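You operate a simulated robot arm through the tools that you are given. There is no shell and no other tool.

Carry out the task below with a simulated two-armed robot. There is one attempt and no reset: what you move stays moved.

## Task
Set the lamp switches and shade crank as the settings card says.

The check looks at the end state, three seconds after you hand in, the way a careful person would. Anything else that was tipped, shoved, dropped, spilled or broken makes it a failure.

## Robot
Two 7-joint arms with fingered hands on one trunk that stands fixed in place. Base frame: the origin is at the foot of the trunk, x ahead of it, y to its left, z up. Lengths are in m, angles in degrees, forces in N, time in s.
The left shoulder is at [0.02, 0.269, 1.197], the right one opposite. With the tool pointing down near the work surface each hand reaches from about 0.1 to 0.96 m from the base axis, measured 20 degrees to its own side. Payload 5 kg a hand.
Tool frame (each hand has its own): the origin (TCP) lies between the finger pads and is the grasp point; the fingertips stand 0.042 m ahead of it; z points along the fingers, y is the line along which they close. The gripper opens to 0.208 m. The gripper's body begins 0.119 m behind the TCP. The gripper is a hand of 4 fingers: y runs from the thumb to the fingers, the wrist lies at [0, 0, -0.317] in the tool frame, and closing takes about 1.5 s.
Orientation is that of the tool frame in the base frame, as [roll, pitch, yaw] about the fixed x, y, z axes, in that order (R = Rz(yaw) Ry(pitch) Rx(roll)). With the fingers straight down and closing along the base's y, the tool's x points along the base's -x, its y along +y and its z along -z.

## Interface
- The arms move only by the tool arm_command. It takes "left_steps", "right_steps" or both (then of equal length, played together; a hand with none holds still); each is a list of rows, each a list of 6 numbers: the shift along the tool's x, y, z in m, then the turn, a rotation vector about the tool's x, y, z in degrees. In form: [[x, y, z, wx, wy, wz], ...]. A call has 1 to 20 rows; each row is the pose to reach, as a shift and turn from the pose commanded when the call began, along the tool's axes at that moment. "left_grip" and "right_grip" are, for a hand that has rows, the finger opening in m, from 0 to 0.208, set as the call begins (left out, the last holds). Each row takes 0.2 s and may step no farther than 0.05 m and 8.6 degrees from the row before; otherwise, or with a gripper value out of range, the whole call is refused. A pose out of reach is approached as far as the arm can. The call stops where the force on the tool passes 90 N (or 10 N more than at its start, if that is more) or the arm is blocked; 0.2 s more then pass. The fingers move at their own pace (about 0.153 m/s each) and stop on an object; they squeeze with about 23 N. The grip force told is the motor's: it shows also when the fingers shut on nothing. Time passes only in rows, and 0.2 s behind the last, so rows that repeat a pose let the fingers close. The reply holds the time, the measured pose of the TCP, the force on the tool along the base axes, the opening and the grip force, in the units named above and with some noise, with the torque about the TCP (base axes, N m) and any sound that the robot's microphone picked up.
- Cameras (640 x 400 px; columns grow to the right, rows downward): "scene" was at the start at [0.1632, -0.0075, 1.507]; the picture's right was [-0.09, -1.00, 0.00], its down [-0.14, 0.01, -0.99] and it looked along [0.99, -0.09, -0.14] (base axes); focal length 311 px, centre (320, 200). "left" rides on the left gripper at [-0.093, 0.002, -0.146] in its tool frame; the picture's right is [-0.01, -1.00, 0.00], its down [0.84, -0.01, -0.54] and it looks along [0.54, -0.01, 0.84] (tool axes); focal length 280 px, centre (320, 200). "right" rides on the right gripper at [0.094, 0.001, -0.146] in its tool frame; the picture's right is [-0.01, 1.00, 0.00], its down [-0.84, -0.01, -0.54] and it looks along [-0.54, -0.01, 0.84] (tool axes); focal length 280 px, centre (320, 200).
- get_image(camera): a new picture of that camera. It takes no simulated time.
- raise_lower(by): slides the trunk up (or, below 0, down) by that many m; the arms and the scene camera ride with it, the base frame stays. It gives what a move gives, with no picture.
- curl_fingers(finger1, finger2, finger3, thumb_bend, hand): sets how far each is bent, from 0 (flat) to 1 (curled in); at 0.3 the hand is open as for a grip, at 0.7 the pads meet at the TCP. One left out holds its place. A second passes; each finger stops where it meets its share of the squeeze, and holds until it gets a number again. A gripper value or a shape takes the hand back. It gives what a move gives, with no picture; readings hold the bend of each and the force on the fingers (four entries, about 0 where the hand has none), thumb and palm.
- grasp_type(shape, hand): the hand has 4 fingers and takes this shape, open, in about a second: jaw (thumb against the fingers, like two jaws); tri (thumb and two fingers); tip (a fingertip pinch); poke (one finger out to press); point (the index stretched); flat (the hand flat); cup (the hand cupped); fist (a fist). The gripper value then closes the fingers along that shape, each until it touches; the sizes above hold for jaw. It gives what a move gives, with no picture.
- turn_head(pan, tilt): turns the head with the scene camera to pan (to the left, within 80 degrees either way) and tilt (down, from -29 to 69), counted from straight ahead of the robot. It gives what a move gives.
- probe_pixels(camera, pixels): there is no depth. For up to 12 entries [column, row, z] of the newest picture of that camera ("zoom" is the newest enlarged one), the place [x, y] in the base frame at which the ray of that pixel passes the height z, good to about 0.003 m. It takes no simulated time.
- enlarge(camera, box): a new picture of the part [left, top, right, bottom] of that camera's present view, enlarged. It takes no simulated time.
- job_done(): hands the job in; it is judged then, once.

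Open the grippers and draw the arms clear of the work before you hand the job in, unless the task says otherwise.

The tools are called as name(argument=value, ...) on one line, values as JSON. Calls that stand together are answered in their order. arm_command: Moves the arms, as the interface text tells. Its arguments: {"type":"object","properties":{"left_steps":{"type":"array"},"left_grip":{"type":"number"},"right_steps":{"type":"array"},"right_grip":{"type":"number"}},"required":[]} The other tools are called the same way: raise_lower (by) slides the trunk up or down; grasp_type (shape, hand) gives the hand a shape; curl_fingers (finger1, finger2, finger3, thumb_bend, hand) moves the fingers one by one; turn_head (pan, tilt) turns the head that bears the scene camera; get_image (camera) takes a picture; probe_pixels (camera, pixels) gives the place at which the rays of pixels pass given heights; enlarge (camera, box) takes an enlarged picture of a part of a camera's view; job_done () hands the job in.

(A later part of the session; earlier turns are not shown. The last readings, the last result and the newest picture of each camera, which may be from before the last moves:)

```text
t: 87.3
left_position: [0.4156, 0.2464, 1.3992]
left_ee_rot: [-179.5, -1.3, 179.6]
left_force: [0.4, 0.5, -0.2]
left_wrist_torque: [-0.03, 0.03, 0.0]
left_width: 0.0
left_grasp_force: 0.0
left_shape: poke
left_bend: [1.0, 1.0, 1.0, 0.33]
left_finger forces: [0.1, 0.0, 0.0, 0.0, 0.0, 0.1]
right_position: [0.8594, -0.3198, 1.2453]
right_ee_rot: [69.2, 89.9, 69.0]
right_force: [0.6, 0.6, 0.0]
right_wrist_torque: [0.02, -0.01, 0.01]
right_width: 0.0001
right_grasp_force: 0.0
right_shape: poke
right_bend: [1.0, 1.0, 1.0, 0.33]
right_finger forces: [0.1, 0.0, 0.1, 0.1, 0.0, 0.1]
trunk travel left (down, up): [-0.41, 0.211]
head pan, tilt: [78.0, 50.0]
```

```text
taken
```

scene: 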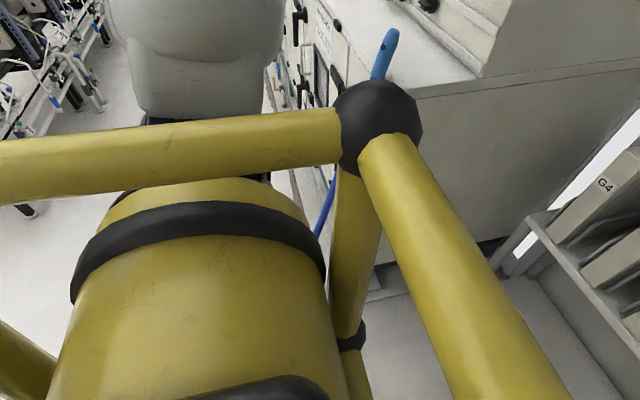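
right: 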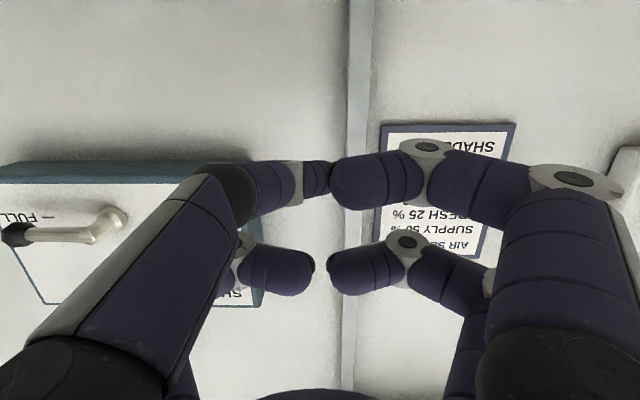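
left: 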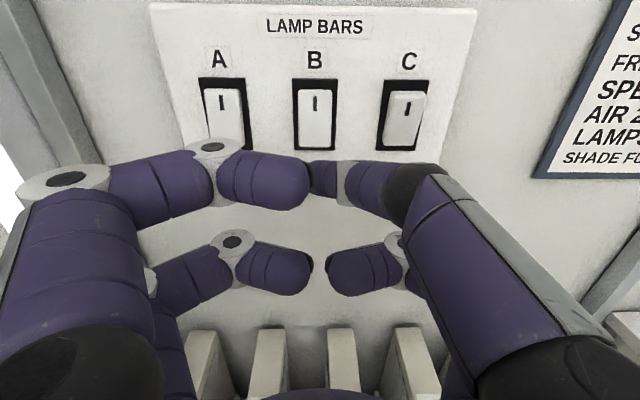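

Nothing is near the left arm. I now sweep the right hand left in front of the panel, at x≈0.86, toward switch C (y≈0.12), rising slightly to z≈1.28.

arm_command(right_steps=[[-0.005, 0.035, 0, 0, 0, 0], [-0.01, 0.07, 0, 0, 0, 0], [-0.015, 0.105, 0, 0, 0, 0], [-0.02, 0.14, 0, 0, 0, 0], [-0.025, 0.175, 0, 0, 0, 0], [-0.03, 0.21, 0, 0, 0, 0], [-0.03, 0.21, 0, 0, 0, 0]])

turn_head(pan=5, tilt=12)

get_image(camera="scene")

get_image(camera="right")

```text
t: 88.9
left_position: [0.4142, 0.2454, 1.3988]
left_ee_rot: [-179.7, -1.4, 179.6]
left_force: [0.2, -0.7, 0.5]
left_wrist_torque: [0.11, 0.01, -0.01]
left_width: 0.0002
left_grasp_force: 0.0
left_shape: poke
left_bend: [1.0, 1.0, 1.0, 0.33]
left_finger forces: [0.0, 0.0, 0.1, 0.1, 0.0, 0.1]
right_position: [0.8599, -0.1112, 1.2756]
right_ee_rot: [81.6, 90.0, 81.5]
right_force: [0.1, -0.1, -0.3]
right_wrist_torque: [0.0, 0.0, 0.05]
right_width: 0.0
right_grasp_force: 0.0
right_shape: poke
right_bend: [1.0, 1.0, 1.0, 0.33]
right_finger forces: [0.0, 0.0, 0.1, 0.1, 0.0, 0.0]
trunk travel left (down, up): [-0.41, 0.211]
head pan, tilt: [78.0, 50.0]
```

```text
t: 90.3
left_position: [0.4148, 0.2459, 1.398]
left_ee_rot: [-179.6, -1.3, 179.5]
left_force: [-0.1, 0.1, 0.2]
left_wrist_torque: [0.0, 0.01, 0.0]
left_width: 0.0001
left_grasp_force: 0.1
left_shape: poke
left_bend: [1.0, 1.0, 1.0, 0.33]
left_finger forces: [0.0, 0.0, 0.0, 0.0, 0.1, 0.0]
right_position: [0.8586, -0.1086, 1.2771]
right_ee_rot: [69.4, 89.8, 69.4]
right_force: [-0.4, 0.5, -0.1]
right_wrist_torque: [-0.01, -0.02, 0.01]
right_width: 0.0
right_grasp_force: 0.1
right_shape: poke
right_bend: [1.0, 1.0, 1.0, 0.33]
right_finger forces: [0.1, 0.0, 0.0, 0.0, 0.1, 0.0]
trunk travel left (down, up): [-0.41, 0.211]
head pan, tilt: [5.0, 12.0]
```

```text
taken
```

scene: 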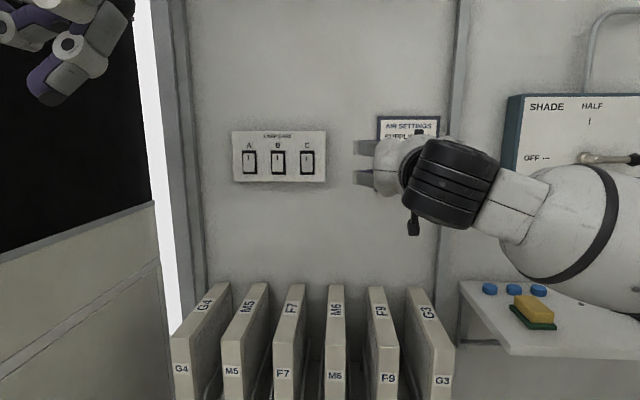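

```text
taken
```

right: 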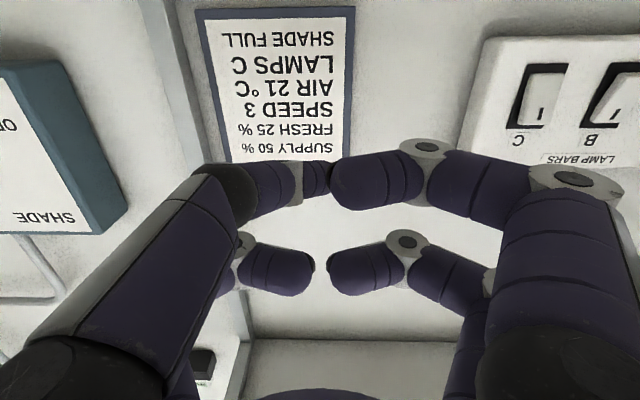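

In reach and clear. I continue left to line up with switch C.

arm_command(right_steps=[[0, 0.037, 0, 0, 0, 0], [0, 0.074, 0, 0, 0, 0], [0, 0.111, 0, 0, 0, 0], [0, 0.148, 0, 0, 0, 0], [0, 0.185, 0, 0, 0, 0], [-0.003, 0.222, 0, 0, 0, 0], [-0.003, 0.222, 0, 0, 0, 0]])

get_image(camera="scene")

get_image(camera="right")

```text
t: 91.9
left_position: [0.4138, 0.2463, 1.3982]
left_ee_rot: [-179.7, -1.4, 179.6]
left_force: [0.3, 0.3, -0.7]
left_wrist_torque: [0.05, -0.03, -0.01]
left_width: 0.0
left_grasp_force: 0.1
left_shape: poke
left_bend: [1.0, 1.0, 1.0, 0.33]
left_finger forces: [0.0, 0.0, 0.0, 0.0, 0.0, 0.0]
right_position: [0.8604, 0.1133, 1.2786]
right_ee_rot: [79.4, 89.9, 79.1]
right_force: [-0.1, -0.8, -0.3]
right_wrist_torque: [-0.03, 0.03, 0.05]
right_width: 0.0
right_grasp_force: 0.1
right_shape: poke
right_bend: [1.0, 1.0, 1.0, 0.33]
right_finger forces: [0.0, 0.0, 0.0, 0.0, 0.0, 0.1]
trunk travel left (down, up): [-0.41, 0.211]
head pan, tilt: [5.0, 12.0]
```

```text
taken
```

scene: 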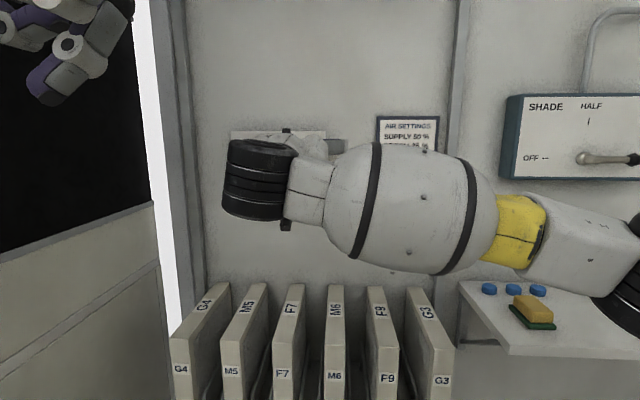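

```text
taken
```

right: 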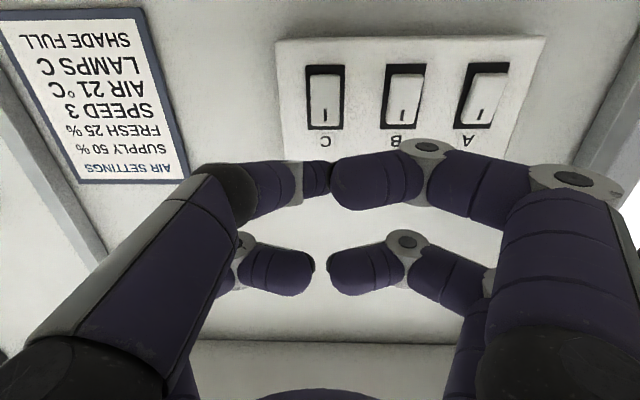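

Aligned near C: TCP (0.860,0.113,1.279), C at right-camera (323,98). I lower 7 mm to aim at C's upper half and advance 6 cm.

arm_command(right_steps=[[0.004, 0.001, 0.0, 0, 0, 0], [0.0075, 0.001, 0.02, 0, 0, 0], [0.0075, 0.001, 0.04, 0, 0, 0], [0.0075, 0.001, 0.06, 0, 0, 0], [0.0075, 0.001, 0.06, 0, 0, 0]])

get_image(camera="right")

enlarge(camera="right", box=[240, 80, 480, 230])

```text
t: 93.1
left_position: [0.4139, 0.2465, 1.3997]
left_ee_rot: [-179.6, -1.3, 179.6]
left_force: [-0.1, 0.3, 0.2]
left_wrist_torque: [0.0, -0.03, 0.0]
left_width: 0.0
left_grasp_force: 0.0
left_shape: poke
left_bend: [1.0, 1.0, 1.0, 0.33]
left_finger forces: [0.0, 0.0, 0.0, 0.0, 0.0, 0.0]
right_position: [0.9203, 0.1135, 1.2727]
right_ee_rot: [61.7, 89.8, 61.4]
right_force: [-0.3, 0.1, 0.1]
right_wrist_torque: [0.0, 0.03, 0.0]
right_width: 0.0
right_grasp_force: 0.1
right_shape: poke
right_bend: [1.0, 1.0, 1.0, 0.33]
right_finger forces: [0.1, 0.0, 0.0, 0.0, 0.0, 0.0]
trunk travel left (down, up): [-0.41, 0.211]
head pan, tilt: [5.0, 12.0]
```

```text
taken
```

right: 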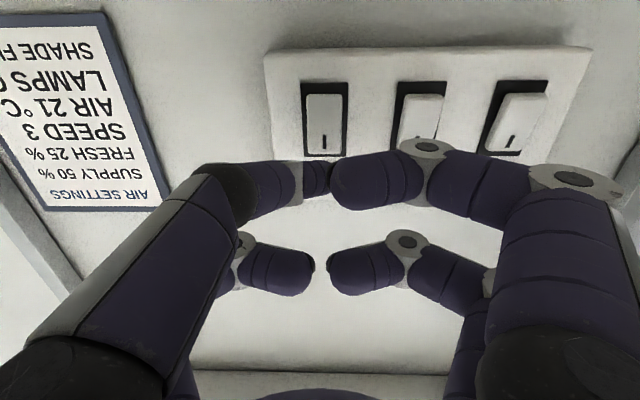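

```text
2.67 times, centred on (360, 155) of right
```

zoom: 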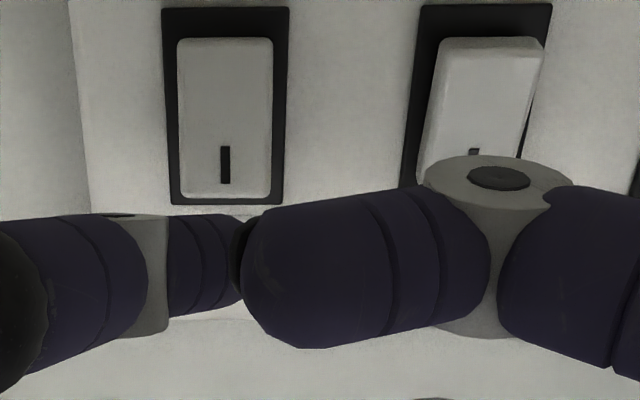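

The tip is about 3 cm from C. I probe C's features in the right camera to check height alignment.

probe_pixels(camera="zoom", pixels=[[225, 165, 1.255], [225, 165, 1.26], [225, 165, 1.265], [225, 165, 1.27], [224, 203, 1.28], [224, 203, 1.285], [224, 203, 1.29], [224, 195, 1.28], [240, 245, 1.27], [240, 245, 1.28]])

```text
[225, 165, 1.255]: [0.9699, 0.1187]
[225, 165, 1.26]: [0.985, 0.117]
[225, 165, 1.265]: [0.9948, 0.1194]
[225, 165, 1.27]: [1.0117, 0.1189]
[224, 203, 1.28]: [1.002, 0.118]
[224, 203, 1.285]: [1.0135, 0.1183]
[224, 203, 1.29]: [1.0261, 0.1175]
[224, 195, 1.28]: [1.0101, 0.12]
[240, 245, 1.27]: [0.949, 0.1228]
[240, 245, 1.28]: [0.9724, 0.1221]
```

Tip height is about 1.275 and C's upper half spans 1.255–1.280; y aligned at ~0.119. I advance gently toward contact.

arm_command(right_steps=[[0.003, 0, 0.008, 0, 0, 0], [0.003, 0, 0.016, 0, 0, 0], [0.003, 0, 0.022, 0, 0, 0], [0.003, 0, 0.027, 0, 0, 0], [0.003, 0, 0.031, 0, 0, 0], [0.003, 0, 0.031, 0, 0, 0]])

get_image(camera="right")

```text
t: 94.5
left_position: [0.4143, 0.2466, 1.3996]
left_ee_rot: [-179.6, -1.2, 179.6]
left_force: [-0.3, -0.2, 0.4]
left_wrist_torque: [-0.02, 0.0, 0.0]
left_width: 0.0
left_grasp_force: 0.1
left_shape: poke
left_bend: [1.0, 1.0, 1.0, 0.33]
left_finger forces: [0.0, 0.1, 0.0, 0.0, 0.0, 0.0]
right_position: [0.9505, 0.1132, 1.2702]
right_ee_rot: [70.3, 90.0, 70.2]
right_force: [0.0, 0.1, -0.1]
right_wrist_torque: [0.03, 0.0, 0.01]
right_width: 0.0002
right_grasp_force: 0.1
right_shape: poke
right_bend: [1.0, 1.0, 1.0, 0.33]
right_finger forces: [0.0, 0.1, 0.0, 0.0, 0.0, 0.0]
trunk travel left (down, up): [-0.41, 0.211]
head pan, tilt: [5.0, 12.0]
```

```text
taken
```

right: 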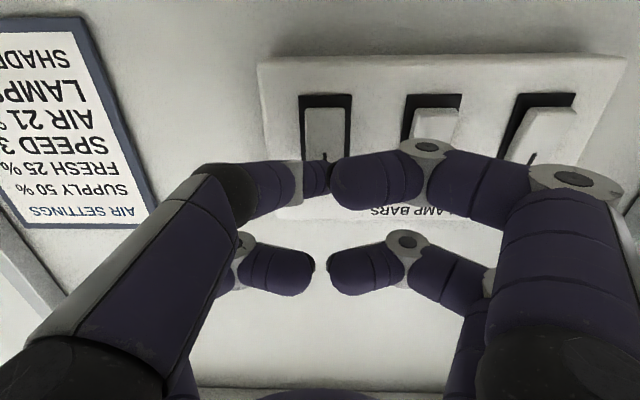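

No contact yet at tip x≈0.9925. I continue in ~3 mm rows.

arm_command(right_steps=[[0, 0, 0.003, 0, 0, 0], [0, 0, 0.006, 0, 0, 0], [0, 0, 0.009, 0, 0, 0], [0, 0, 0.009, 0, 0, 0]])

```text
t: 95.5
left_position: [0.415, 0.247, 1.3996]
left_ee_rot: [-179.6, -1.2, 179.7]
left_force: [0.4, 0.6, 0.3]
left_wrist_torque: [-0.02, 0.0, 0.02]
left_width: 0.0001
left_grasp_force: 0.2
left_shape: poke
left_bend: [1.0, 1.0, 1.0, 0.33]
left_finger forces: [0.0, 0.0, 0.0, 0.1, 0.0, 0.0]
right_position: [0.9614, 0.1132, 1.2694]
right_ee_rot: [62.5, 89.9, 62.3]
right_force: [-2.2, -1.0, 0.6]
right_wrist_torque: [-0.02, 0.02, 0.02]
right_width: 0.0
right_grasp_force: 0.1
right_shape: poke
right_bend: [1.0, 1.0, 1.0, 0.33]
right_finger forces: [0.0, 0.0, 0.0, 0.1, 1.3, 0.0]
trunk travel left (down, up): [-0.41, 0.211]
head pan, tilt: [5.0, 12.0]
```

Contact: thumb force 1.3 N. I press on in small steps.

arm_command(right_steps=[[0, 0, 0.003, 0, 0, 0], [0, 0, 0.006, 0, 0, 0], [0, 0, 0.006, 0, 0, 0]])

get_image(camera="right")

```text
t: 96.3
left_position: [0.4143, 0.2463, 1.3988]
left_ee_rot: [-179.7, -1.4, 179.6]
left_force: [-0.2, -0.1, -0.4]
left_wrist_torque: [-0.01, -0.01, -0.01]
left_width: 0.0001
left_grasp_force: 0.0
left_shape: poke
left_bend: [1.0, 1.0, 1.0, 0.33]
left_finger forces: [0.0, 0.0, 0.1, 0.1, 0.0, 0.0]
right_position: [0.9653, 0.115, 1.27]
right_ee_rot: [40.0, 89.9, 40.0]
right_force: [-12.5, -1.0, 0.2]
right_wrist_torque: [-0.01, -0.06, -0.11]
right_width: 0.0
right_grasp_force: 0.0
right_shape: poke
right_bend: [1.0, 1.0, 1.0, 0.33]
right_finger forces: [0.1, 0.1, 0.0, 0.0, 12.1, 0.1]
trunk travel left (down, up): [-0.41, 0.211]
head pan, tilt: [5.0, 12.0]
```

```text
taken
```

right: 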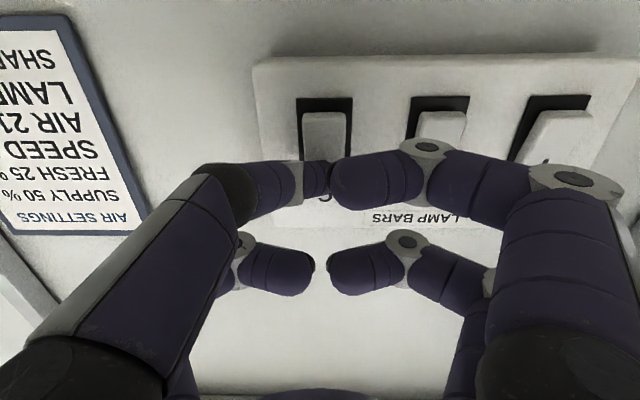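

Force rose to 12 N, possibly at its stop. I zoom on C to see whether it flipped.

enlarge(camera="right", box=[250, 60, 490, 210])

```text
2.67 times, centred on (370, 135) of right
```

zoom: 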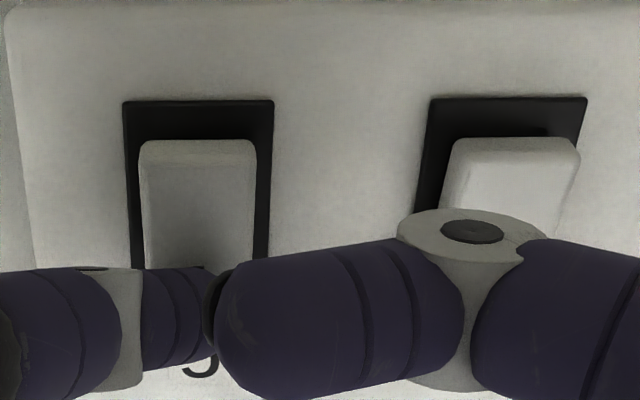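

C's lower edge now sticks out like B's, so it seems flipped. I back off 6 cm and check.

arm_command(right_steps=[[0, 0, -0.02, 0, 0, 0], [0, 0, -0.045, 0, 0, 0], [0, 0, -0.065, 0, 0, 0], [0, 0, -0.065, 0, 0, 0]])

enlarge(camera="right", box=[250, 50, 570, 230])

```text
t: 97.3
left_position: [0.4147, 0.2463, 1.3996]
left_ee_rot: [-179.5, -1.4, 179.7]
left_force: [0.2, -0.4, 0.0]
left_wrist_torque: [-0.01, 0.04, -0.01]
left_width: 0.0
left_grasp_force: 0.0
left_shape: poke
left_bend: [1.0, 1.0, 1.0, 0.33]
left_finger forces: [0.0, 0.0, 0.0, 0.0, 0.0, 0.0]
right_position: [0.902, 0.1134, 1.2689]
right_ee_rot: [76.9, 89.9, 76.7]
right_force: [-0.8, -0.2, -0.2]
right_wrist_torque: [0.0, -0.02, -0.02]
right_width: 0.0
right_grasp_force: 0.0
right_shape: poke
right_bend: [1.0, 1.0, 1.0, 0.33]
right_finger forces: [0.1, 0.1, 0.1, 0.0, 0.0, 0.0]
trunk travel left (down, up): [-0.41, 0.211]
head pan, tilt: [5.0, 12.0]
```

```text
2.00 times, centred on (410, 140) of right
```

zoom: 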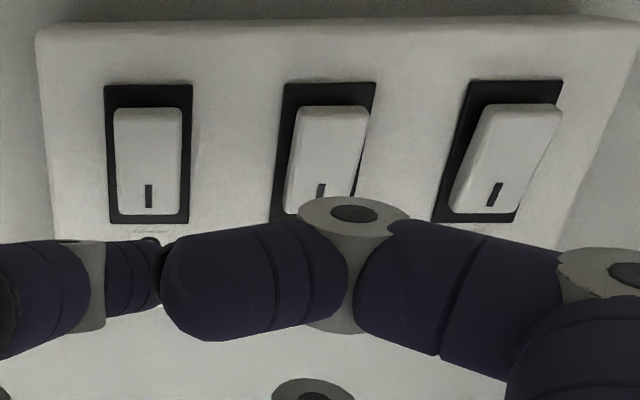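

C now matches A and B in tilt (pressed at "I"). Next I move to B's lower half: 8 cm left, 3.4 cm down.

arm_command(right_steps=[[0.008, 0.02, 0, 0, 0, 0], [0.017, 0.04, 0, 0, 0, 0], [0.026, 0.06, 0, 0, 0, 0], [0.034, 0.0805, 0, 0, 0, 0], [0.034, 0.0805, 0.02, 0, 0, 0], [0.034, 0.0805, 0.035, 0, 0, 0], [0.034, 0.0805, 0.045, 0, 0, 0], [0.034, 0.0805, 0.045, 0, 0, 0]])

get_image(camera="right")

get_image(camera="scene")

```text
t: 99.1
left_position: [0.4148, 0.247, 1.4002]
left_ee_rot: [-179.7, -1.3, 179.6]
left_force: [-0.4, -0.3, 0.9]
left_wrist_torque: [-0.01, -0.02, -0.04]
left_width: 0.0001
left_grasp_force: 0.0
left_shape: poke
left_bend: [1.0, 1.0, 1.0, 0.33]
left_finger forces: [0.0, 0.0, 0.0, 0.0, 0.0, 0.1]
right_position: [0.9461, 0.1949, 1.2363]
right_ee_rot: [-152.3, 89.5, -152.4]
right_force: [-0.2, 0.3, 0.4]
right_wrist_torque: [-0.03, -0.03, 0.01]
right_width: 0.0
right_grasp_force: 0.0
right_shape: poke
right_bend: [1.0, 1.0, 1.0, 0.33]
right_finger forces: [0.1, 0.0, 0.0, 0.0, 0.0, 0.0]
right hand out of reach, approached as far as the arm can: row 4, 5
trunk travel left (down, up): [-0.41, 0.211]
head pan, tilt: [5.0, 12.0]
```

```text
taken
```

right: 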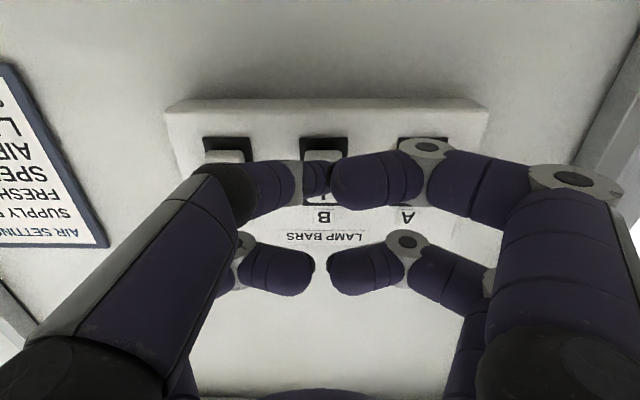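

```text
taken
```

scene: 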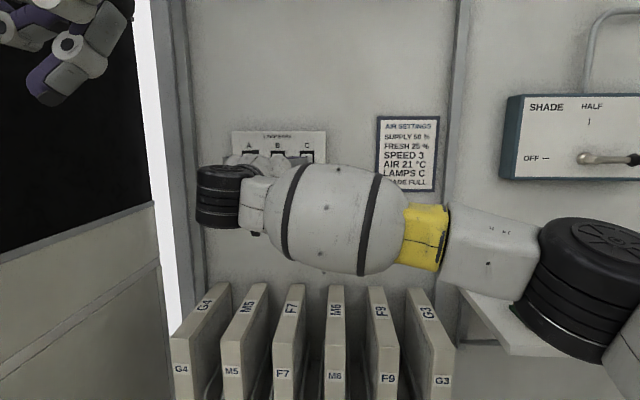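

Now at B: tip x≈0.988, tip aligned under B in the right camera (323,165). I advance in 3 mm rows to press its lower half.

arm_command(right_steps=[[0, 0, 0.003, 0, 0, 0], [0, 0, 0.006, 0, 0, 0], [0, 0, 0.009, 0, 0, 0], [0, 0, 0.009, 0, 0, 0]])

```text
t: 100.1
left_position: [0.4155, 0.247, 1.3997]
left_ee_rot: [-179.6, -1.3, 179.7]
left_force: [1.2, -0.9, 0.1]
left_wrist_torque: [0.02, -0.01, -0.03]
left_width: 0.0
left_grasp_force: 0.0
left_shape: poke
left_bend: [1.0, 1.0, 1.0, 0.33]
left_finger forces: [0.1, 0.0, 0.1, 0.0, 0.0, 0.0]
right_position: [0.9554, 0.1953, 1.2359]
right_ee_rot: [-155.1, 89.5, -155.3]
right_force: [-1.4, -0.3, 1.1]
right_wrist_torque: [-0.01, 0.03, 0.0]
right_width: 0.0001
right_grasp_force: 0.1
right_shape: poke
right_bend: [1.0, 1.0, 1.0, 0.33]
right_finger forces: [0.1, 0.0, 0.1, 0.1, 0.3, 0.0]
trunk travel left (down, up): [-0.41, 0.211]
head pan, tilt: [5.0, 12.0]
```

First hint of contact (0.3 N on the thumb). I press further in small steps.

arm_command(right_steps=[[0, 0, 0.003, 0, 0, 0], [0, 0, 0.006, 0, 0, 0], [0, 0, 0.009, 0, 0, 0], [0, 0, 0.009, 0, 0, 0]])

enlarge(camera="right", box=[170, 90, 490, 270])

```text
t: 101.1
left_position: [0.4138, 0.2467, 1.3993]
left_ee_rot: [-179.6, -1.3, 179.6]
left_force: [-0.7, -0.4, 0.3]
left_wrist_torque: [-0.06, -0.02, -0.01]
left_width: 0.0
left_grasp_force: 0.1
left_shape: poke
left_bend: [1.0, 1.0, 1.0, 0.33]
left_finger forces: [0.0, 0.0, 0.0, 0.0, 0.0, 0.0]
right_position: [0.9631, 0.1952, 1.2365]
right_ee_rot: [-155.3, 89.6, -155.4]
right_force: [-7.5, -0.9, -1.2]
right_wrist_torque: [-0.01, 0.07, -0.05]
right_width: 0.0
right_grasp_force: 0.1
right_shape: poke
right_bend: [1.0, 1.0, 1.0, 0.33]
right_finger forces: [0.0, 0.1, 0.0, 0.0, 7.7, 0.0]
trunk travel left (down, up): [-0.41, 0.211]
head pan, tilt: [5.0, 12.0]
```

```text
2.00 times, centred on (330, 180) of right
```

zoom: 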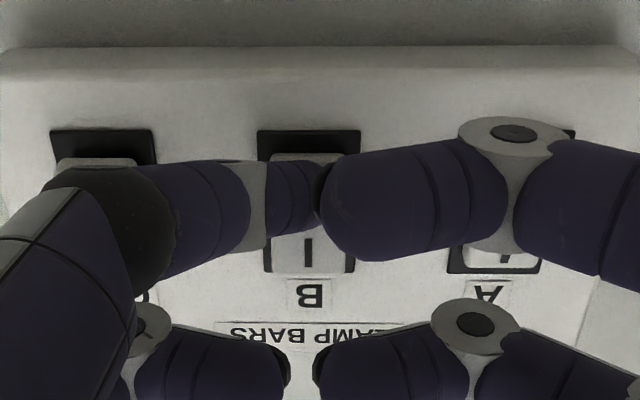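

Force 7.7 N; B's upper edge now seems out further than A's. I press 3 mm more to be sure, then back off to check.

arm_command(right_steps=[[0, 0, 0.002, 0, 0, 0], [0, 0, 0.004, 0, 0, 0], [0, 0, 0.004, 0, 0, 0]])

arm_command(right_steps=[[0, 0, -0.012, 0, 0, 0], [0, 0, -0.025, 0, 0, 0], [0, 0, -0.025, 0, 0, 0]])

enlarge(camera="right", box=[170, 90, 490, 270])

```text
t: 101.9
left_position: [0.4115, 0.2454, 1.4006]
left_ee_rot: [-179.8, -1.2, 179.6]
left_force: [0.3, 0.0, 0.0]
left_wrist_torque: [0.03, -0.02, -0.02]
left_width: 0.0
left_grasp_force: 0.0
left_shape: poke
left_bend: [1.0, 1.0, 1.0, 0.33]
left_finger forces: [0.0, 0.1, 0.1, 0.1, 0.0, 0.0]
right_position: [0.9649, 0.1928, 1.2387]
right_ee_rot: [-161.0, 89.7, -161.3]
right_force: [-58.8, -20.5, -18.4]
right_wrist_torque: [-0.11, 0.98, -0.75]
right_width: 0.0
right_grasp_force: 0.1
right_shape: poke
right_bend: [1.0, 1.0, 1.0, 0.34]
right_finger forces: [0.1, 0.1, 0.0, 0.0, 61.5, 0.0]
trunk travel left (down, up): [-0.41, 0.211]
head pan, tilt: [5.0, 12.0]
```

```text
t: 102.7
left_position: [0.414, 0.2477, 1.3998]
left_ee_rot: [-179.6, -1.3, 179.5]
left_force: [0.3, 0.3, 0.2]
left_wrist_torque: [0.06, -0.04, -0.01]
left_width: 0.0
left_grasp_force: 0.0
left_shape: poke
left_bend: [1.0, 1.0, 1.0, 0.33]
left_finger forces: [0.0, 0.1, 0.1, 0.0, 0.0, 0.0]
right_position: [0.9441, 0.193, 1.2376]
right_ee_rot: [-153.5, 89.5, -153.6]
right_force: [0.4, -0.1, 0.5]
right_wrist_torque: [0.03, -0.01, 0.08]
right_width: 0.0
right_grasp_force: 0.0
right_shape: poke
right_bend: [1.0, 1.0, 1.0, 0.33]
right_finger forces: [0.0, 0.1, 0.0, 0.1, 0.0, 0.0]
trunk travel left (down, up): [-0.41, 0.211]
head pan, tilt: [5.0, 12.0]
```

```text
2.00 times, centred on (330, 180) of right
```

zoom: 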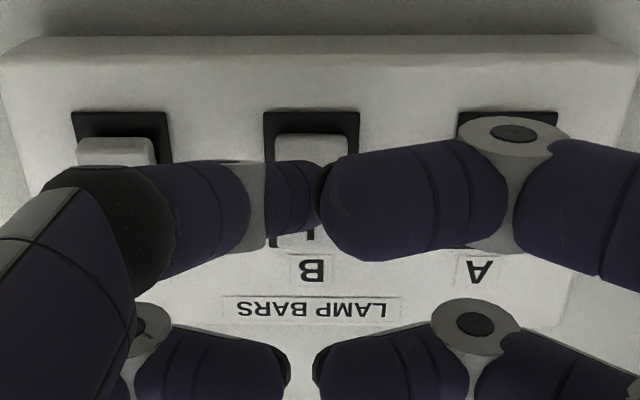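

A 61 N spike shows it bottomed out at its stop. I back off further to verify B from a wider view.

arm_command(right_steps=[[0, 0, -0.02, 0, 0, 0], [0, 0, -0.04, 0, 0, 0], [-0.02, 0, -0.05, 0, 0, 0], [-0.04, 0, -0.05, 0, 0, 0], [-0.04, 0, -0.05, 0, 0, 0]])

enlarge(camera="right", box=[170, 40, 490, 220])

enlarge(camera="scene", box=[200, 110, 360, 210])

```text
t: 103.9
left_position: [0.4146, 0.2464, 1.3983]
left_ee_rot: [-179.7, -1.3, 179.5]
left_force: [1.3, -0.3, 0.5]
left_wrist_torque: [-0.03, -0.02, 0.01]
left_width: 0.0002
left_grasp_force: 0.0
left_shape: poke
left_bend: [1.0, 1.0, 1.0, 0.33]
left_finger forces: [0.0, 0.0, 0.1, 0.1, 0.1, 0.0]
right_position: [0.8919, 0.1944, 1.2752]
right_ee_rot: [68.0, 89.9, 67.9]
right_force: [-0.3, -0.3, -0.4]
right_wrist_torque: [0.02, 0.01, -0.04]
right_width: 0.0001
right_grasp_force: 0.1
right_shape: poke
right_bend: [1.0, 1.0, 1.0, 0.33]
right_finger forces: [0.0, 0.1, 0.0, 0.1, 0.0, 0.0]
right hand out of reach, approached as far as the arm can: row 1, 2
trunk travel left (down, up): [-0.41, 0.211]
head pan, tilt: [5.0, 12.0]
```

```text
2.00 times, centred on (330, 130) of right
```

zoom: 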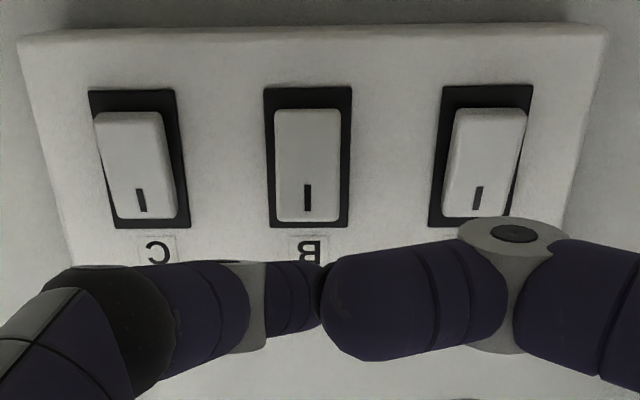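

```text
4.00 times, centred on (280, 160) of scene
```

zoom: 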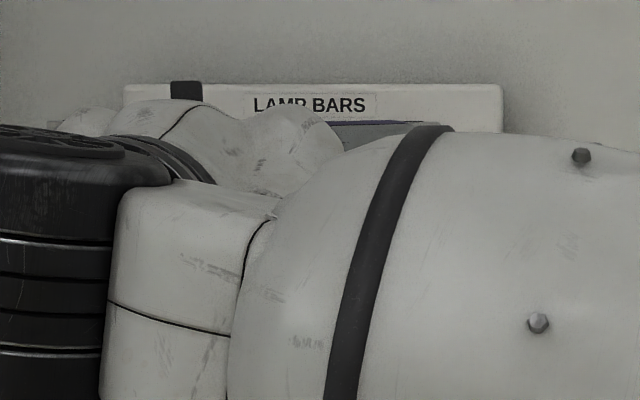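

A and C both show their lower bevel sticking out, while B is flat — B is now off. I move to A's lower half, going forward first, then left 8 cm and down.

arm_command(right_steps=[[0, 0.015, 0.02, 0, 0, 0], [0, 0.03, 0.035, 0, 0, 0], [0, 0.05, 0.045, 0, 0, 0], [0, 0.065, 0.045, 0, 0, 0], [0, 0.0795, 0.045, 0, 0, 0], [0.02, 0.0795, 0.045, 0, 0, 0], [0.039, 0.0795, 0.045, 0, 0, 0], [0.039, 0.0795, 0.045, 0, 0, 0]])

get_image(camera="right")

get_image(camera="scene")

```text
t: 105.7
left_position: [0.4145, 0.2471, 1.3989]
left_ee_rot: [-179.6, -1.2, 179.6]
left_force: [0.8, 0.0, -0.4]
left_wrist_torque: [-0.03, 0.02, 0.01]
left_width: 0.0
left_grasp_force: 0.1
left_shape: poke
left_bend: [1.0, 1.0, 1.0, 0.33]
left_finger forces: [0.0, 0.0, 0.0, 0.1, 0.0, 0.0]
right_position: [0.9417, 0.2673, 1.237]
right_ee_rot: [-165.9, 89.7, -166.4]
right_force: [-0.8, 0.0, 0.3]
right_wrist_torque: [-0.01, -0.01, -0.02]
right_width: 0.0
right_grasp_force: 0.1
right_shape: poke
right_bend: [1.0, 1.0, 1.0, 0.33]
right_finger forces: [0.1, 0.0, 0.1, 0.0, 0.0, 0.1]
trunk travel left (down, up): [-0.41, 0.211]
head pan, tilt: [5.0, 12.0]
```

```text
taken
```

right: 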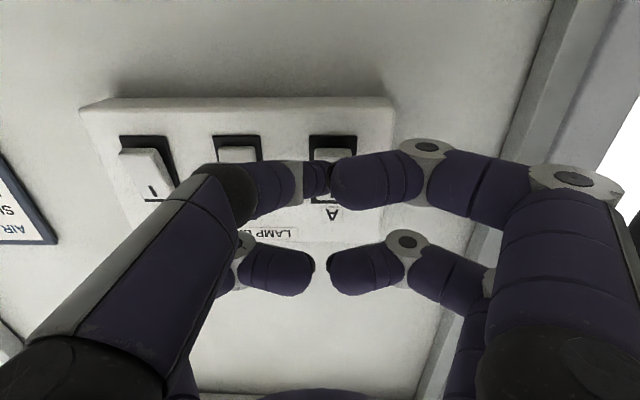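

```text
taken
```

scene: 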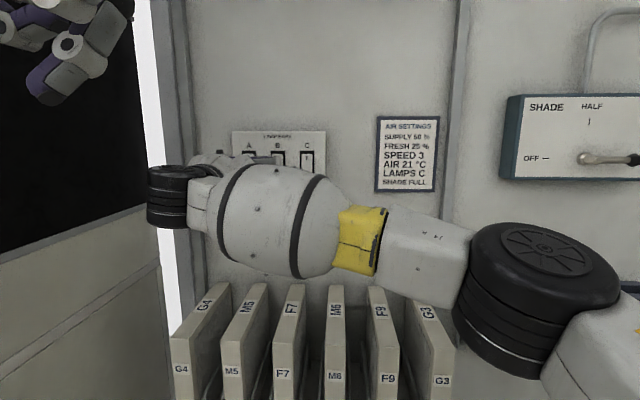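

I'm 7 mm short in y: A sits at column 333 versus 323 when B was pressed. I shift 8 mm left and then approach in small rows.

arm_command(right_steps=[[0, 0.004, 0, 0, 0, 0], [0, 0.008, 0, 0, 0, 0], [0, 0.008, 0.004, 0, 0, 0], [0, 0.008, 0.008, 0, 0, 0], [0, 0.008, 0.008, 0, 0, 0]])

get_image(camera="right")

```text
t: 107.1
left_position: [0.415, 0.2446, 1.3989]
left_ee_rot: [-179.6, -1.3, 179.6]
left_force: [0.0, -1.5, -0.2]
left_wrist_torque: [0.13, 0.08, -0.01]
left_width: 0.0001
left_grasp_force: 0.1
left_shape: poke
left_bend: [1.0, 1.0, 1.0, 0.33]
left_finger forces: [0.0, 0.0, 0.0, 0.0, 0.0, 0.0]
right_position: [0.9674, 0.2489, 1.2425]
right_ee_rot: [105.7, 89.4, 103.8]
right_force: [0.4, 0.4, -0.4]
right_wrist_torque: [-0.01, -0.05, 0.07]
right_width: 0.0
right_grasp_force: 0.0
right_shape: poke
right_bend: [1.0, 1.0, 1.0, 0.33]
right_finger forces: [0.0, 0.0, 0.0, 0.1, 0.0, 0.0]
trunk travel left (down, up): [-0.41, 0.211]
head pan, tilt: [5.0, 12.0]
stopped in row 5 (right hand): the arm was blocked; the commanded pose is now the measured one
```

```text
taken
```

right: 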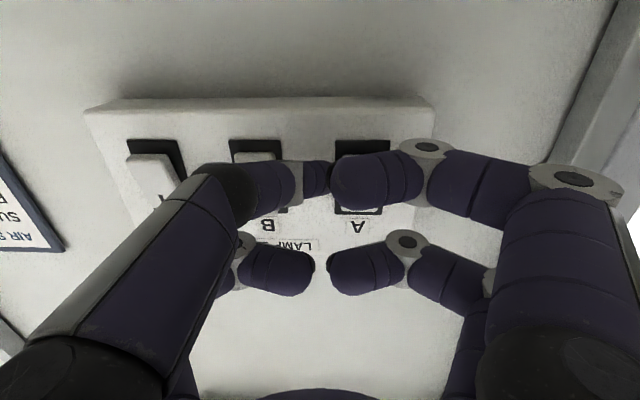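

The arm got blocked and slid to (0.967,0.249,1.2425), tip between A and B without force. I pull straight back at once, away from the panel.

arm_command(right_steps=[[0, -0.002, -0.015, 0, 0, 0], [0, -0.005, -0.03, 0, 0, 0], [-0.005, -0.015, -0.045, 0, 0, 0], [-0.01, -0.025, -0.05, 0, 0, 0], [-0.02, -0.035, -0.05, 0, 0, 0]])

get_image(camera="right")

turn_head(pan=-40, tilt=45)

get_image(camera="scene")

```text
t: 108.3
left_position: [0.4139, 0.2457, 1.3985]
left_ee_rot: [-179.7, -1.3, 179.6]
left_force: [-0.2, 0.4, 0.2]
left_wrist_torque: [0.03, -0.04, 0.03]
left_width: 0.0
left_grasp_force: 0.2
left_shape: poke
left_bend: [1.0, 1.0, 1.0, 0.33]
left_finger forces: [0.0, 0.0, 0.0, 0.0, 0.0, 0.1]
right_position: [0.9127, 0.2202, 1.2626]
right_ee_rot: [103.6, 89.4, 101.6]
right_force: [-0.2, -0.1, -0.6]
right_wrist_torque: [0.0, 0.01, 0.0]
right_width: 0.0001
right_grasp_force: 0.1
right_shape: poke
right_bend: [1.0, 1.0, 1.0, 0.33]
right_finger forces: [0.1, 0.0, 0.0, 0.1, 0.0, 0.0]
trunk travel left (down, up): [-0.41, 0.211]
head pan, tilt: [5.0, 12.0]
```

```text
taken
```

right: 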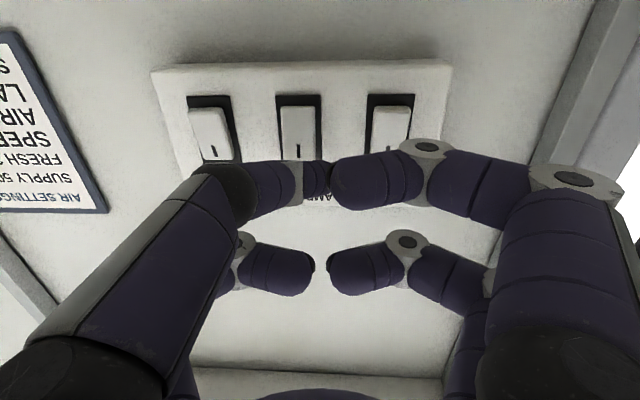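

```text
t: 109.5
left_position: [0.4144, 0.2458, 1.3979]
left_ee_rot: [-179.6, -1.2, 179.6]
left_force: [0.8, -0.1, -0.6]
left_wrist_torque: [-0.02, 0.0, 0.03]
left_width: 0.0
left_grasp_force: 0.0
left_shape: poke
left_bend: [1.0, 1.0, 1.0, 0.33]
left_finger forces: [0.1, 0.0, 0.0, 0.0, 0.0, 0.1]
right_position: [0.9132, 0.2201, 1.2609]
right_ee_rot: [105.5, 89.5, 103.7]
right_force: [-0.4, -1.0, -0.4]
right_wrist_torque: [0.04, 0.03, -0.01]
right_width: 0.0
right_grasp_force: 0.0
right_shape: poke
right_bend: [1.0, 1.0, 1.0, 0.33]
right_finger forces: [0.0, 0.0, 0.0, 0.0, 0.1, 0.1]
trunk travel left (down, up): [-0.41, 0.211]
head pan, tilt: [-40.0, 45.0]
```

```text
taken
```

scene: 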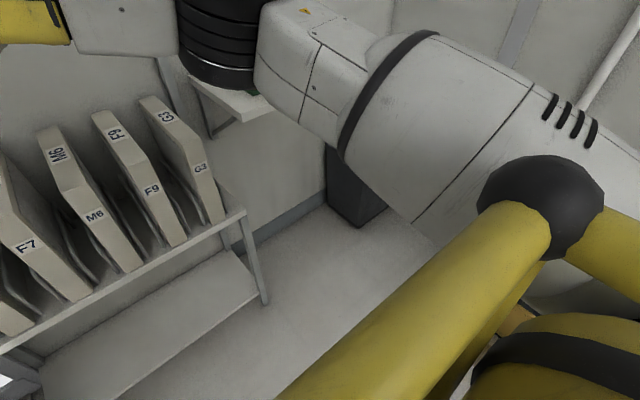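

The right upper arm meets the robot's own yellow guard when reaching that far left, so I'll yaw the hand about 9° leftward to keep the wrist nearer. I rotate and move to just in front of A's lower half.

arm_command(right_steps=[[0, 0.008, 0, -5.5, 0, 0], [0, 0.016, 0, -11, 0, 0], [0, 0.03, 0.008, -11, 0, 0], [0, 0.0433, 0.016, -11, 0, 0], [0.0125, 0.0433, 0.02, -11, 0, 0], [0.0245, 0.0433, 0.022, -11, 0, 0], [0.0245, 0.0433, 0.022, -11, 0, 0]])

get_image(camera="right")

```text
t: 111.0
left_position: [0.4152, 0.2462, 1.3989]
left_ee_rot: [-179.6, -1.3, 179.6]
left_force: [0.6, 0.4, -0.8]
left_wrist_torque: [0.03, -0.02, 0.01]
left_width: 0.0
left_grasp_force: 0.1
left_shape: poke
left_bend: [1.0, 1.0, 1.0, 0.33]
left_finger forces: [0.0, 0.1, 0.1, 0.0, 0.1, 0.0]
right_position: [0.9356, 0.2622, 1.2371]
right_ee_rot: [93.7, 89.5, 103.1]
right_force: [1.1, 0.1, -0.3]
right_wrist_torque: [0.01, -0.01, 0.01]
right_width: 0.0
right_grasp_force: 0.0
right_shape: poke
right_bend: [1.0, 1.0, 1.0, 0.33]
right_finger forces: [0.0, 0.1, 0.1, 0.0, 0.0, 0.0]
trunk travel left (down, up): [-0.41, 0.211]
head pan, tilt: [-40.0, 45.0]
```

```text
taken
```

right: 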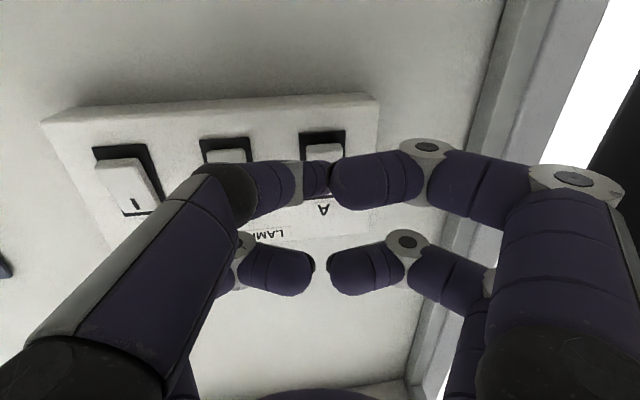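

Good: A sits at right-camera (322,150), tip near (0.976,0.273,1.24), no reach flags. I advance along the wall normal to just about contact.

arm_command(right_steps=[[0, -0.0013, 0.0079, 0, 0, 0], [0, -0.0026, 0.0158, 0, 0, 0], [0, -0.0034, 0.0207, 0, 0, 0], [0, -0.0034, 0.0207, 0, 0, 0]])

get_image(camera="right")

```text
t: 112.0
left_position: [0.4148, 0.2465, 1.3989]
left_ee_rot: [-179.6, -1.3, 179.6]
left_force: [-0.7, 0.0, 0.5]
left_wrist_torque: [0.01, -0.01, -0.02]
left_width: 0.0002
left_grasp_force: 0.1
left_shape: poke
left_bend: [1.0, 1.0, 1.0, 0.33]
left_finger forces: [0.0, 0.0, 0.0, 0.0, 0.0, 0.0]
right_position: [0.9568, 0.2627, 1.2371]
right_ee_rot: [94.5, 89.6, 103.7]
right_force: [-0.8, 0.2, -0.9]
right_wrist_torque: [-0.03, -0.05, 0.0]
right_width: 0.0001
right_grasp_force: 0.1
right_shape: poke
right_bend: [1.0, 1.0, 1.0, 0.33]
right_finger forces: [0.1, 0.1, 0.0, 0.0, 0.4, 0.1]
trunk travel left (down, up): [-0.41, 0.211]
head pan, tilt: [-40.0, 45.0]
```

```text
taken
```

right: 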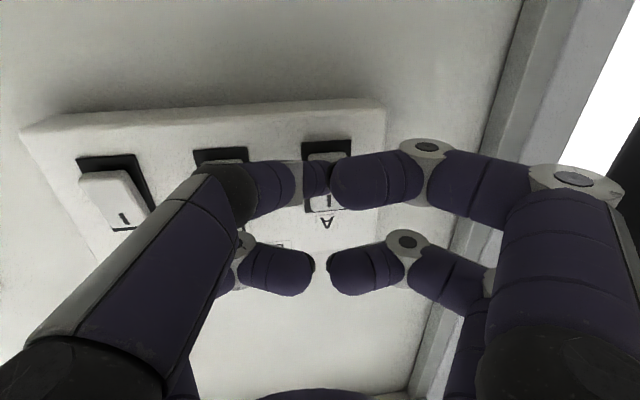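

Light contact begins (0.4 N). I press further in 2 mm rows.

arm_command(right_steps=[[0, -0.0004, 0.0025, 0, 0, 0], [0, -0.0008, 0.005, 0, 0, 0], [0, -0.0008, 0.005, 0, 0, 0]])

enlarge(camera="right", box=[170, 90, 490, 270])

```text
t: 112.8
left_position: [0.4143, 0.2468, 1.3985]
left_ee_rot: [-179.6, -1.3, 179.6]
left_force: [0.1, 0.6, 0.5]
left_wrist_torque: [0.01, 0.01, -0.01]
left_width: 0.0
left_grasp_force: 0.0
left_shape: poke
left_bend: [1.0, 1.0, 1.0, 0.33]
left_finger forces: [0.0, 0.0, 0.0, 0.1, 0.0, 0.0]
right_position: [0.9616, 0.2626, 1.2375]
right_ee_rot: [94.6, 89.5, 103.8]
right_force: [-2.4, -1.0, -0.9]
right_wrist_torque: [0.0, 0.03, -0.02]
right_width: 0.0001
right_grasp_force: 0.0
right_shape: poke
right_bend: [1.0, 1.0, 1.0, 0.33]
right_finger forces: [0.0, 0.0, 0.0, 0.0, 2.7, 0.0]
trunk travel left (down, up): [-0.41, 0.211]
head pan, tilt: [-40.0, 45.0]
```

```text
2.00 times, centred on (330, 180) of right
```

zoom: 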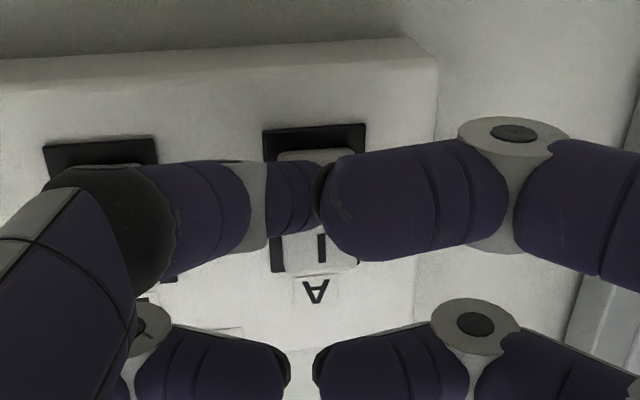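

2.7 N so far and A's top is coming out. I press 3 mm more.

arm_command(right_steps=[[0, -0.0003, 0.0015, 0, 0, 0], [0, -0.0005, 0.003, 0, 0, 0], [0, -0.0005, 0.003, 0, 0, 0]])

```text
t: 113.7
left_position: [0.4126, 0.2473, 1.4]
left_ee_rot: [-179.6, -1.3, 179.6]
left_force: [0.0, -0.3, 0.1]
left_wrist_torque: [0.02, -0.02, 0.03]
left_width: 0.0
left_grasp_force: 0.0
left_shape: poke
left_bend: [1.0, 1.0, 1.0, 0.33]
left_finger forces: [0.0, 0.0, 0.0, 0.0, 0.1, 0.1]
right_position: [0.963, 0.2641, 1.2376]
right_ee_rot: [89.4, 89.5, 98.7]
right_force: [-27.1, -5.6, -7.2]
right_wrist_torque: [-0.06, 0.34, 0.05]
right_width: 0.0001
right_grasp_force: 0.1
right_shape: poke
right_bend: [1.0, 1.0, 1.0, 0.33]
right_finger forces: [0.0, 0.1, 0.1, 0.1, 27.8, 0.0]
trunk travel left (down, up): [-0.41, 0.211]
head pan, tilt: [-40.0, 45.0]
```

The 28 N rise means A reached its stop. I withdraw straight back and raise slightly to check all three rockers.

arm_command(right_steps=[[0, 0.0025, -0.015, 0, 0, 0], [0, 0.005, -0.03, 0, 0, 0], [0, 0.008, -0.05, 0, 0, 0], [-0.02, 0.0, -0.075, 0, 0, 0], [-0.04, -0.015, -0.095, 0, 0, 0], [-0.04, -0.03, -0.1, 0, 0, 0], [-0.04, -0.03, -0.1, 0, 0, 0]])

enlarge(camera="right", box=[150, 20, 490, 212])

```text
t: 115.2
left_position: [0.4137, 0.2451, 1.3978]
left_ee_rot: [-179.6, -1.3, 179.6]
left_force: [0.4, 0.4, 0.6]
left_wrist_torque: [0.01, -0.04, 0.02]
left_width: 0.0004
left_grasp_force: 0.1
left_shape: poke
left_bend: [1.0, 1.0, 1.0, 0.33]
left_finger forces: [0.0, 0.1, 0.0, 0.0, 0.1, 0.1]
right_position: [0.8719, 0.2177, 1.2778]
right_ee_rot: [94.2, 89.5, 103.5]
right_force: [-0.5, 0.0, 0.2]
right_wrist_torque: [0.0, 0.02, -0.02]
right_width: 0.0001
right_grasp_force: 0.0
right_shape: poke
right_bend: [1.0, 1.0, 1.0, 0.33]
right_finger forces: [0.0, 0.1, 0.1, 0.0, 0.0, 0.1]
trunk travel left (down, up): [-0.41, 0.211]
head pan, tilt: [-40.0, 45.0]
```

```text
1.88 times, centred on (320, 116) of right
```

zoom: 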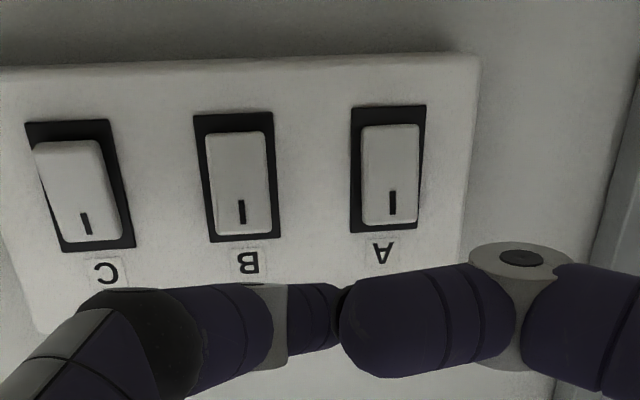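

C leans with its bottom out (on) while A and B now lie the other way (off). I withdraw the right hand to the right, straightening its yaw, to get an unobstructed scene view.

arm_command(right_steps=[[-0.002, -0.035, -0.0058, 3, 0, 0], [-0.004, -0.07, -0.0116, 6, 0, 0], [-0.006, -0.11, -0.018, 9.4, 0, 0], [-0.008, -0.15, -0.0248, 9.4, 0, 0], [-0.01, -0.19, -0.0314, 9.4, 0, 0], [-0.012, -0.23, -0.038, 9.4, 0, 0], [-0.014, -0.27, -0.0446, 9.4, 0, 0], [-0.016, -0.31, -0.0512, 9.4, 0, 0], [-0.018, -0.35, -0.0578, 9.4, 0, 0], [-0.02, -0.39, -0.0644, 9.4, 0, 0], [-0.022, -0.43, -0.071, 9.4, 0, 0], [-0.024, -0.47, -0.0777, 9.4, 0, 0], [-0.026, -0.5, -0.0826, 9.4, 0, 0], [-0.026, -0.5, -0.0826, 9.4, 0, 0]])

turn_head(pan=5, tilt=12)

get_image(camera="scene")

enlarge(camera="scene", box=[225, 125, 335, 190])

```text
t: 118.2
left_position: [0.4157, 0.2467, 1.3991]
left_ee_rot: [-179.6, -1.3, 179.6]
left_force: [0.7, 0.2, -0.6]
left_wrist_torque: [0.0, 0.0, 0.03]
left_width: 0.0001
left_grasp_force: 0.0
left_shape: poke
left_bend: [1.0, 1.0, 1.0, 0.33]
left_finger forces: [0.1, 0.0, 0.0, 0.1, 0.0, 0.0]
right_position: [0.8708, -0.2916, 1.2974]
right_ee_rot: [103.3, 89.5, 103.3]
right_force: [0.5, -0.6, 0.2]
right_wrist_torque: [-0.03, -0.01, -0.04]
right_width: 0.0
right_grasp_force: 0.0
right_shape: poke
right_bend: [1.0, 1.0, 1.0, 0.33]
right_finger forces: [0.1, 0.0, 0.0, 0.0, 0.0, 0.0]
trunk travel left (down, up): [-0.41, 0.211]
head pan, tilt: [-40.0, 45.0]
```

```text
t: 119.4
left_position: [0.4147, 0.2459, 1.4]
left_ee_rot: [-179.6, -1.3, 179.6]
left_force: [-0.6, 0.1, 0.1]
left_wrist_torque: [0.03, 0.02, 0.01]
left_width: 0.0
left_grasp_force: 0.1
left_shape: poke
left_bend: [1.0, 1.0, 1.0, 0.33]
left_finger forces: [0.0, 0.1, 0.0, 0.0, 0.0, 0.0]
right_position: [0.8704, -0.2898, 1.2987]
right_ee_rot: [104.5, 89.4, 104.4]
right_force: [0.4, 0.4, 0.5]
right_wrist_torque: [-0.01, -0.01, 0.02]
right_width: 0.0
right_grasp_force: 0.1
right_shape: poke
right_bend: [1.0, 1.0, 1.0, 0.33]
right_finger forces: [0.0, 0.1, 0.1, 0.0, 0.1, 0.1]
trunk travel left (down, up): [-0.41, 0.211]
head pan, tilt: [5.0, 12.0]
```

```text
taken
```

scene: 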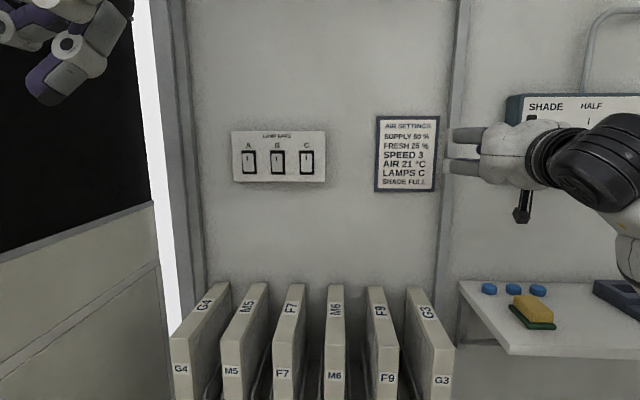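

```text
5.82 times, centred on (280, 158) of scene
```

zoom: 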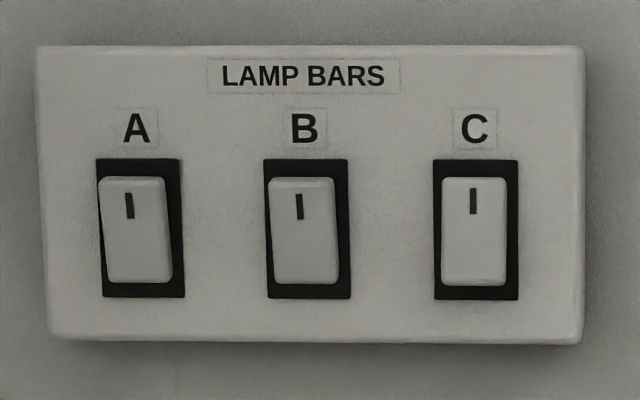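

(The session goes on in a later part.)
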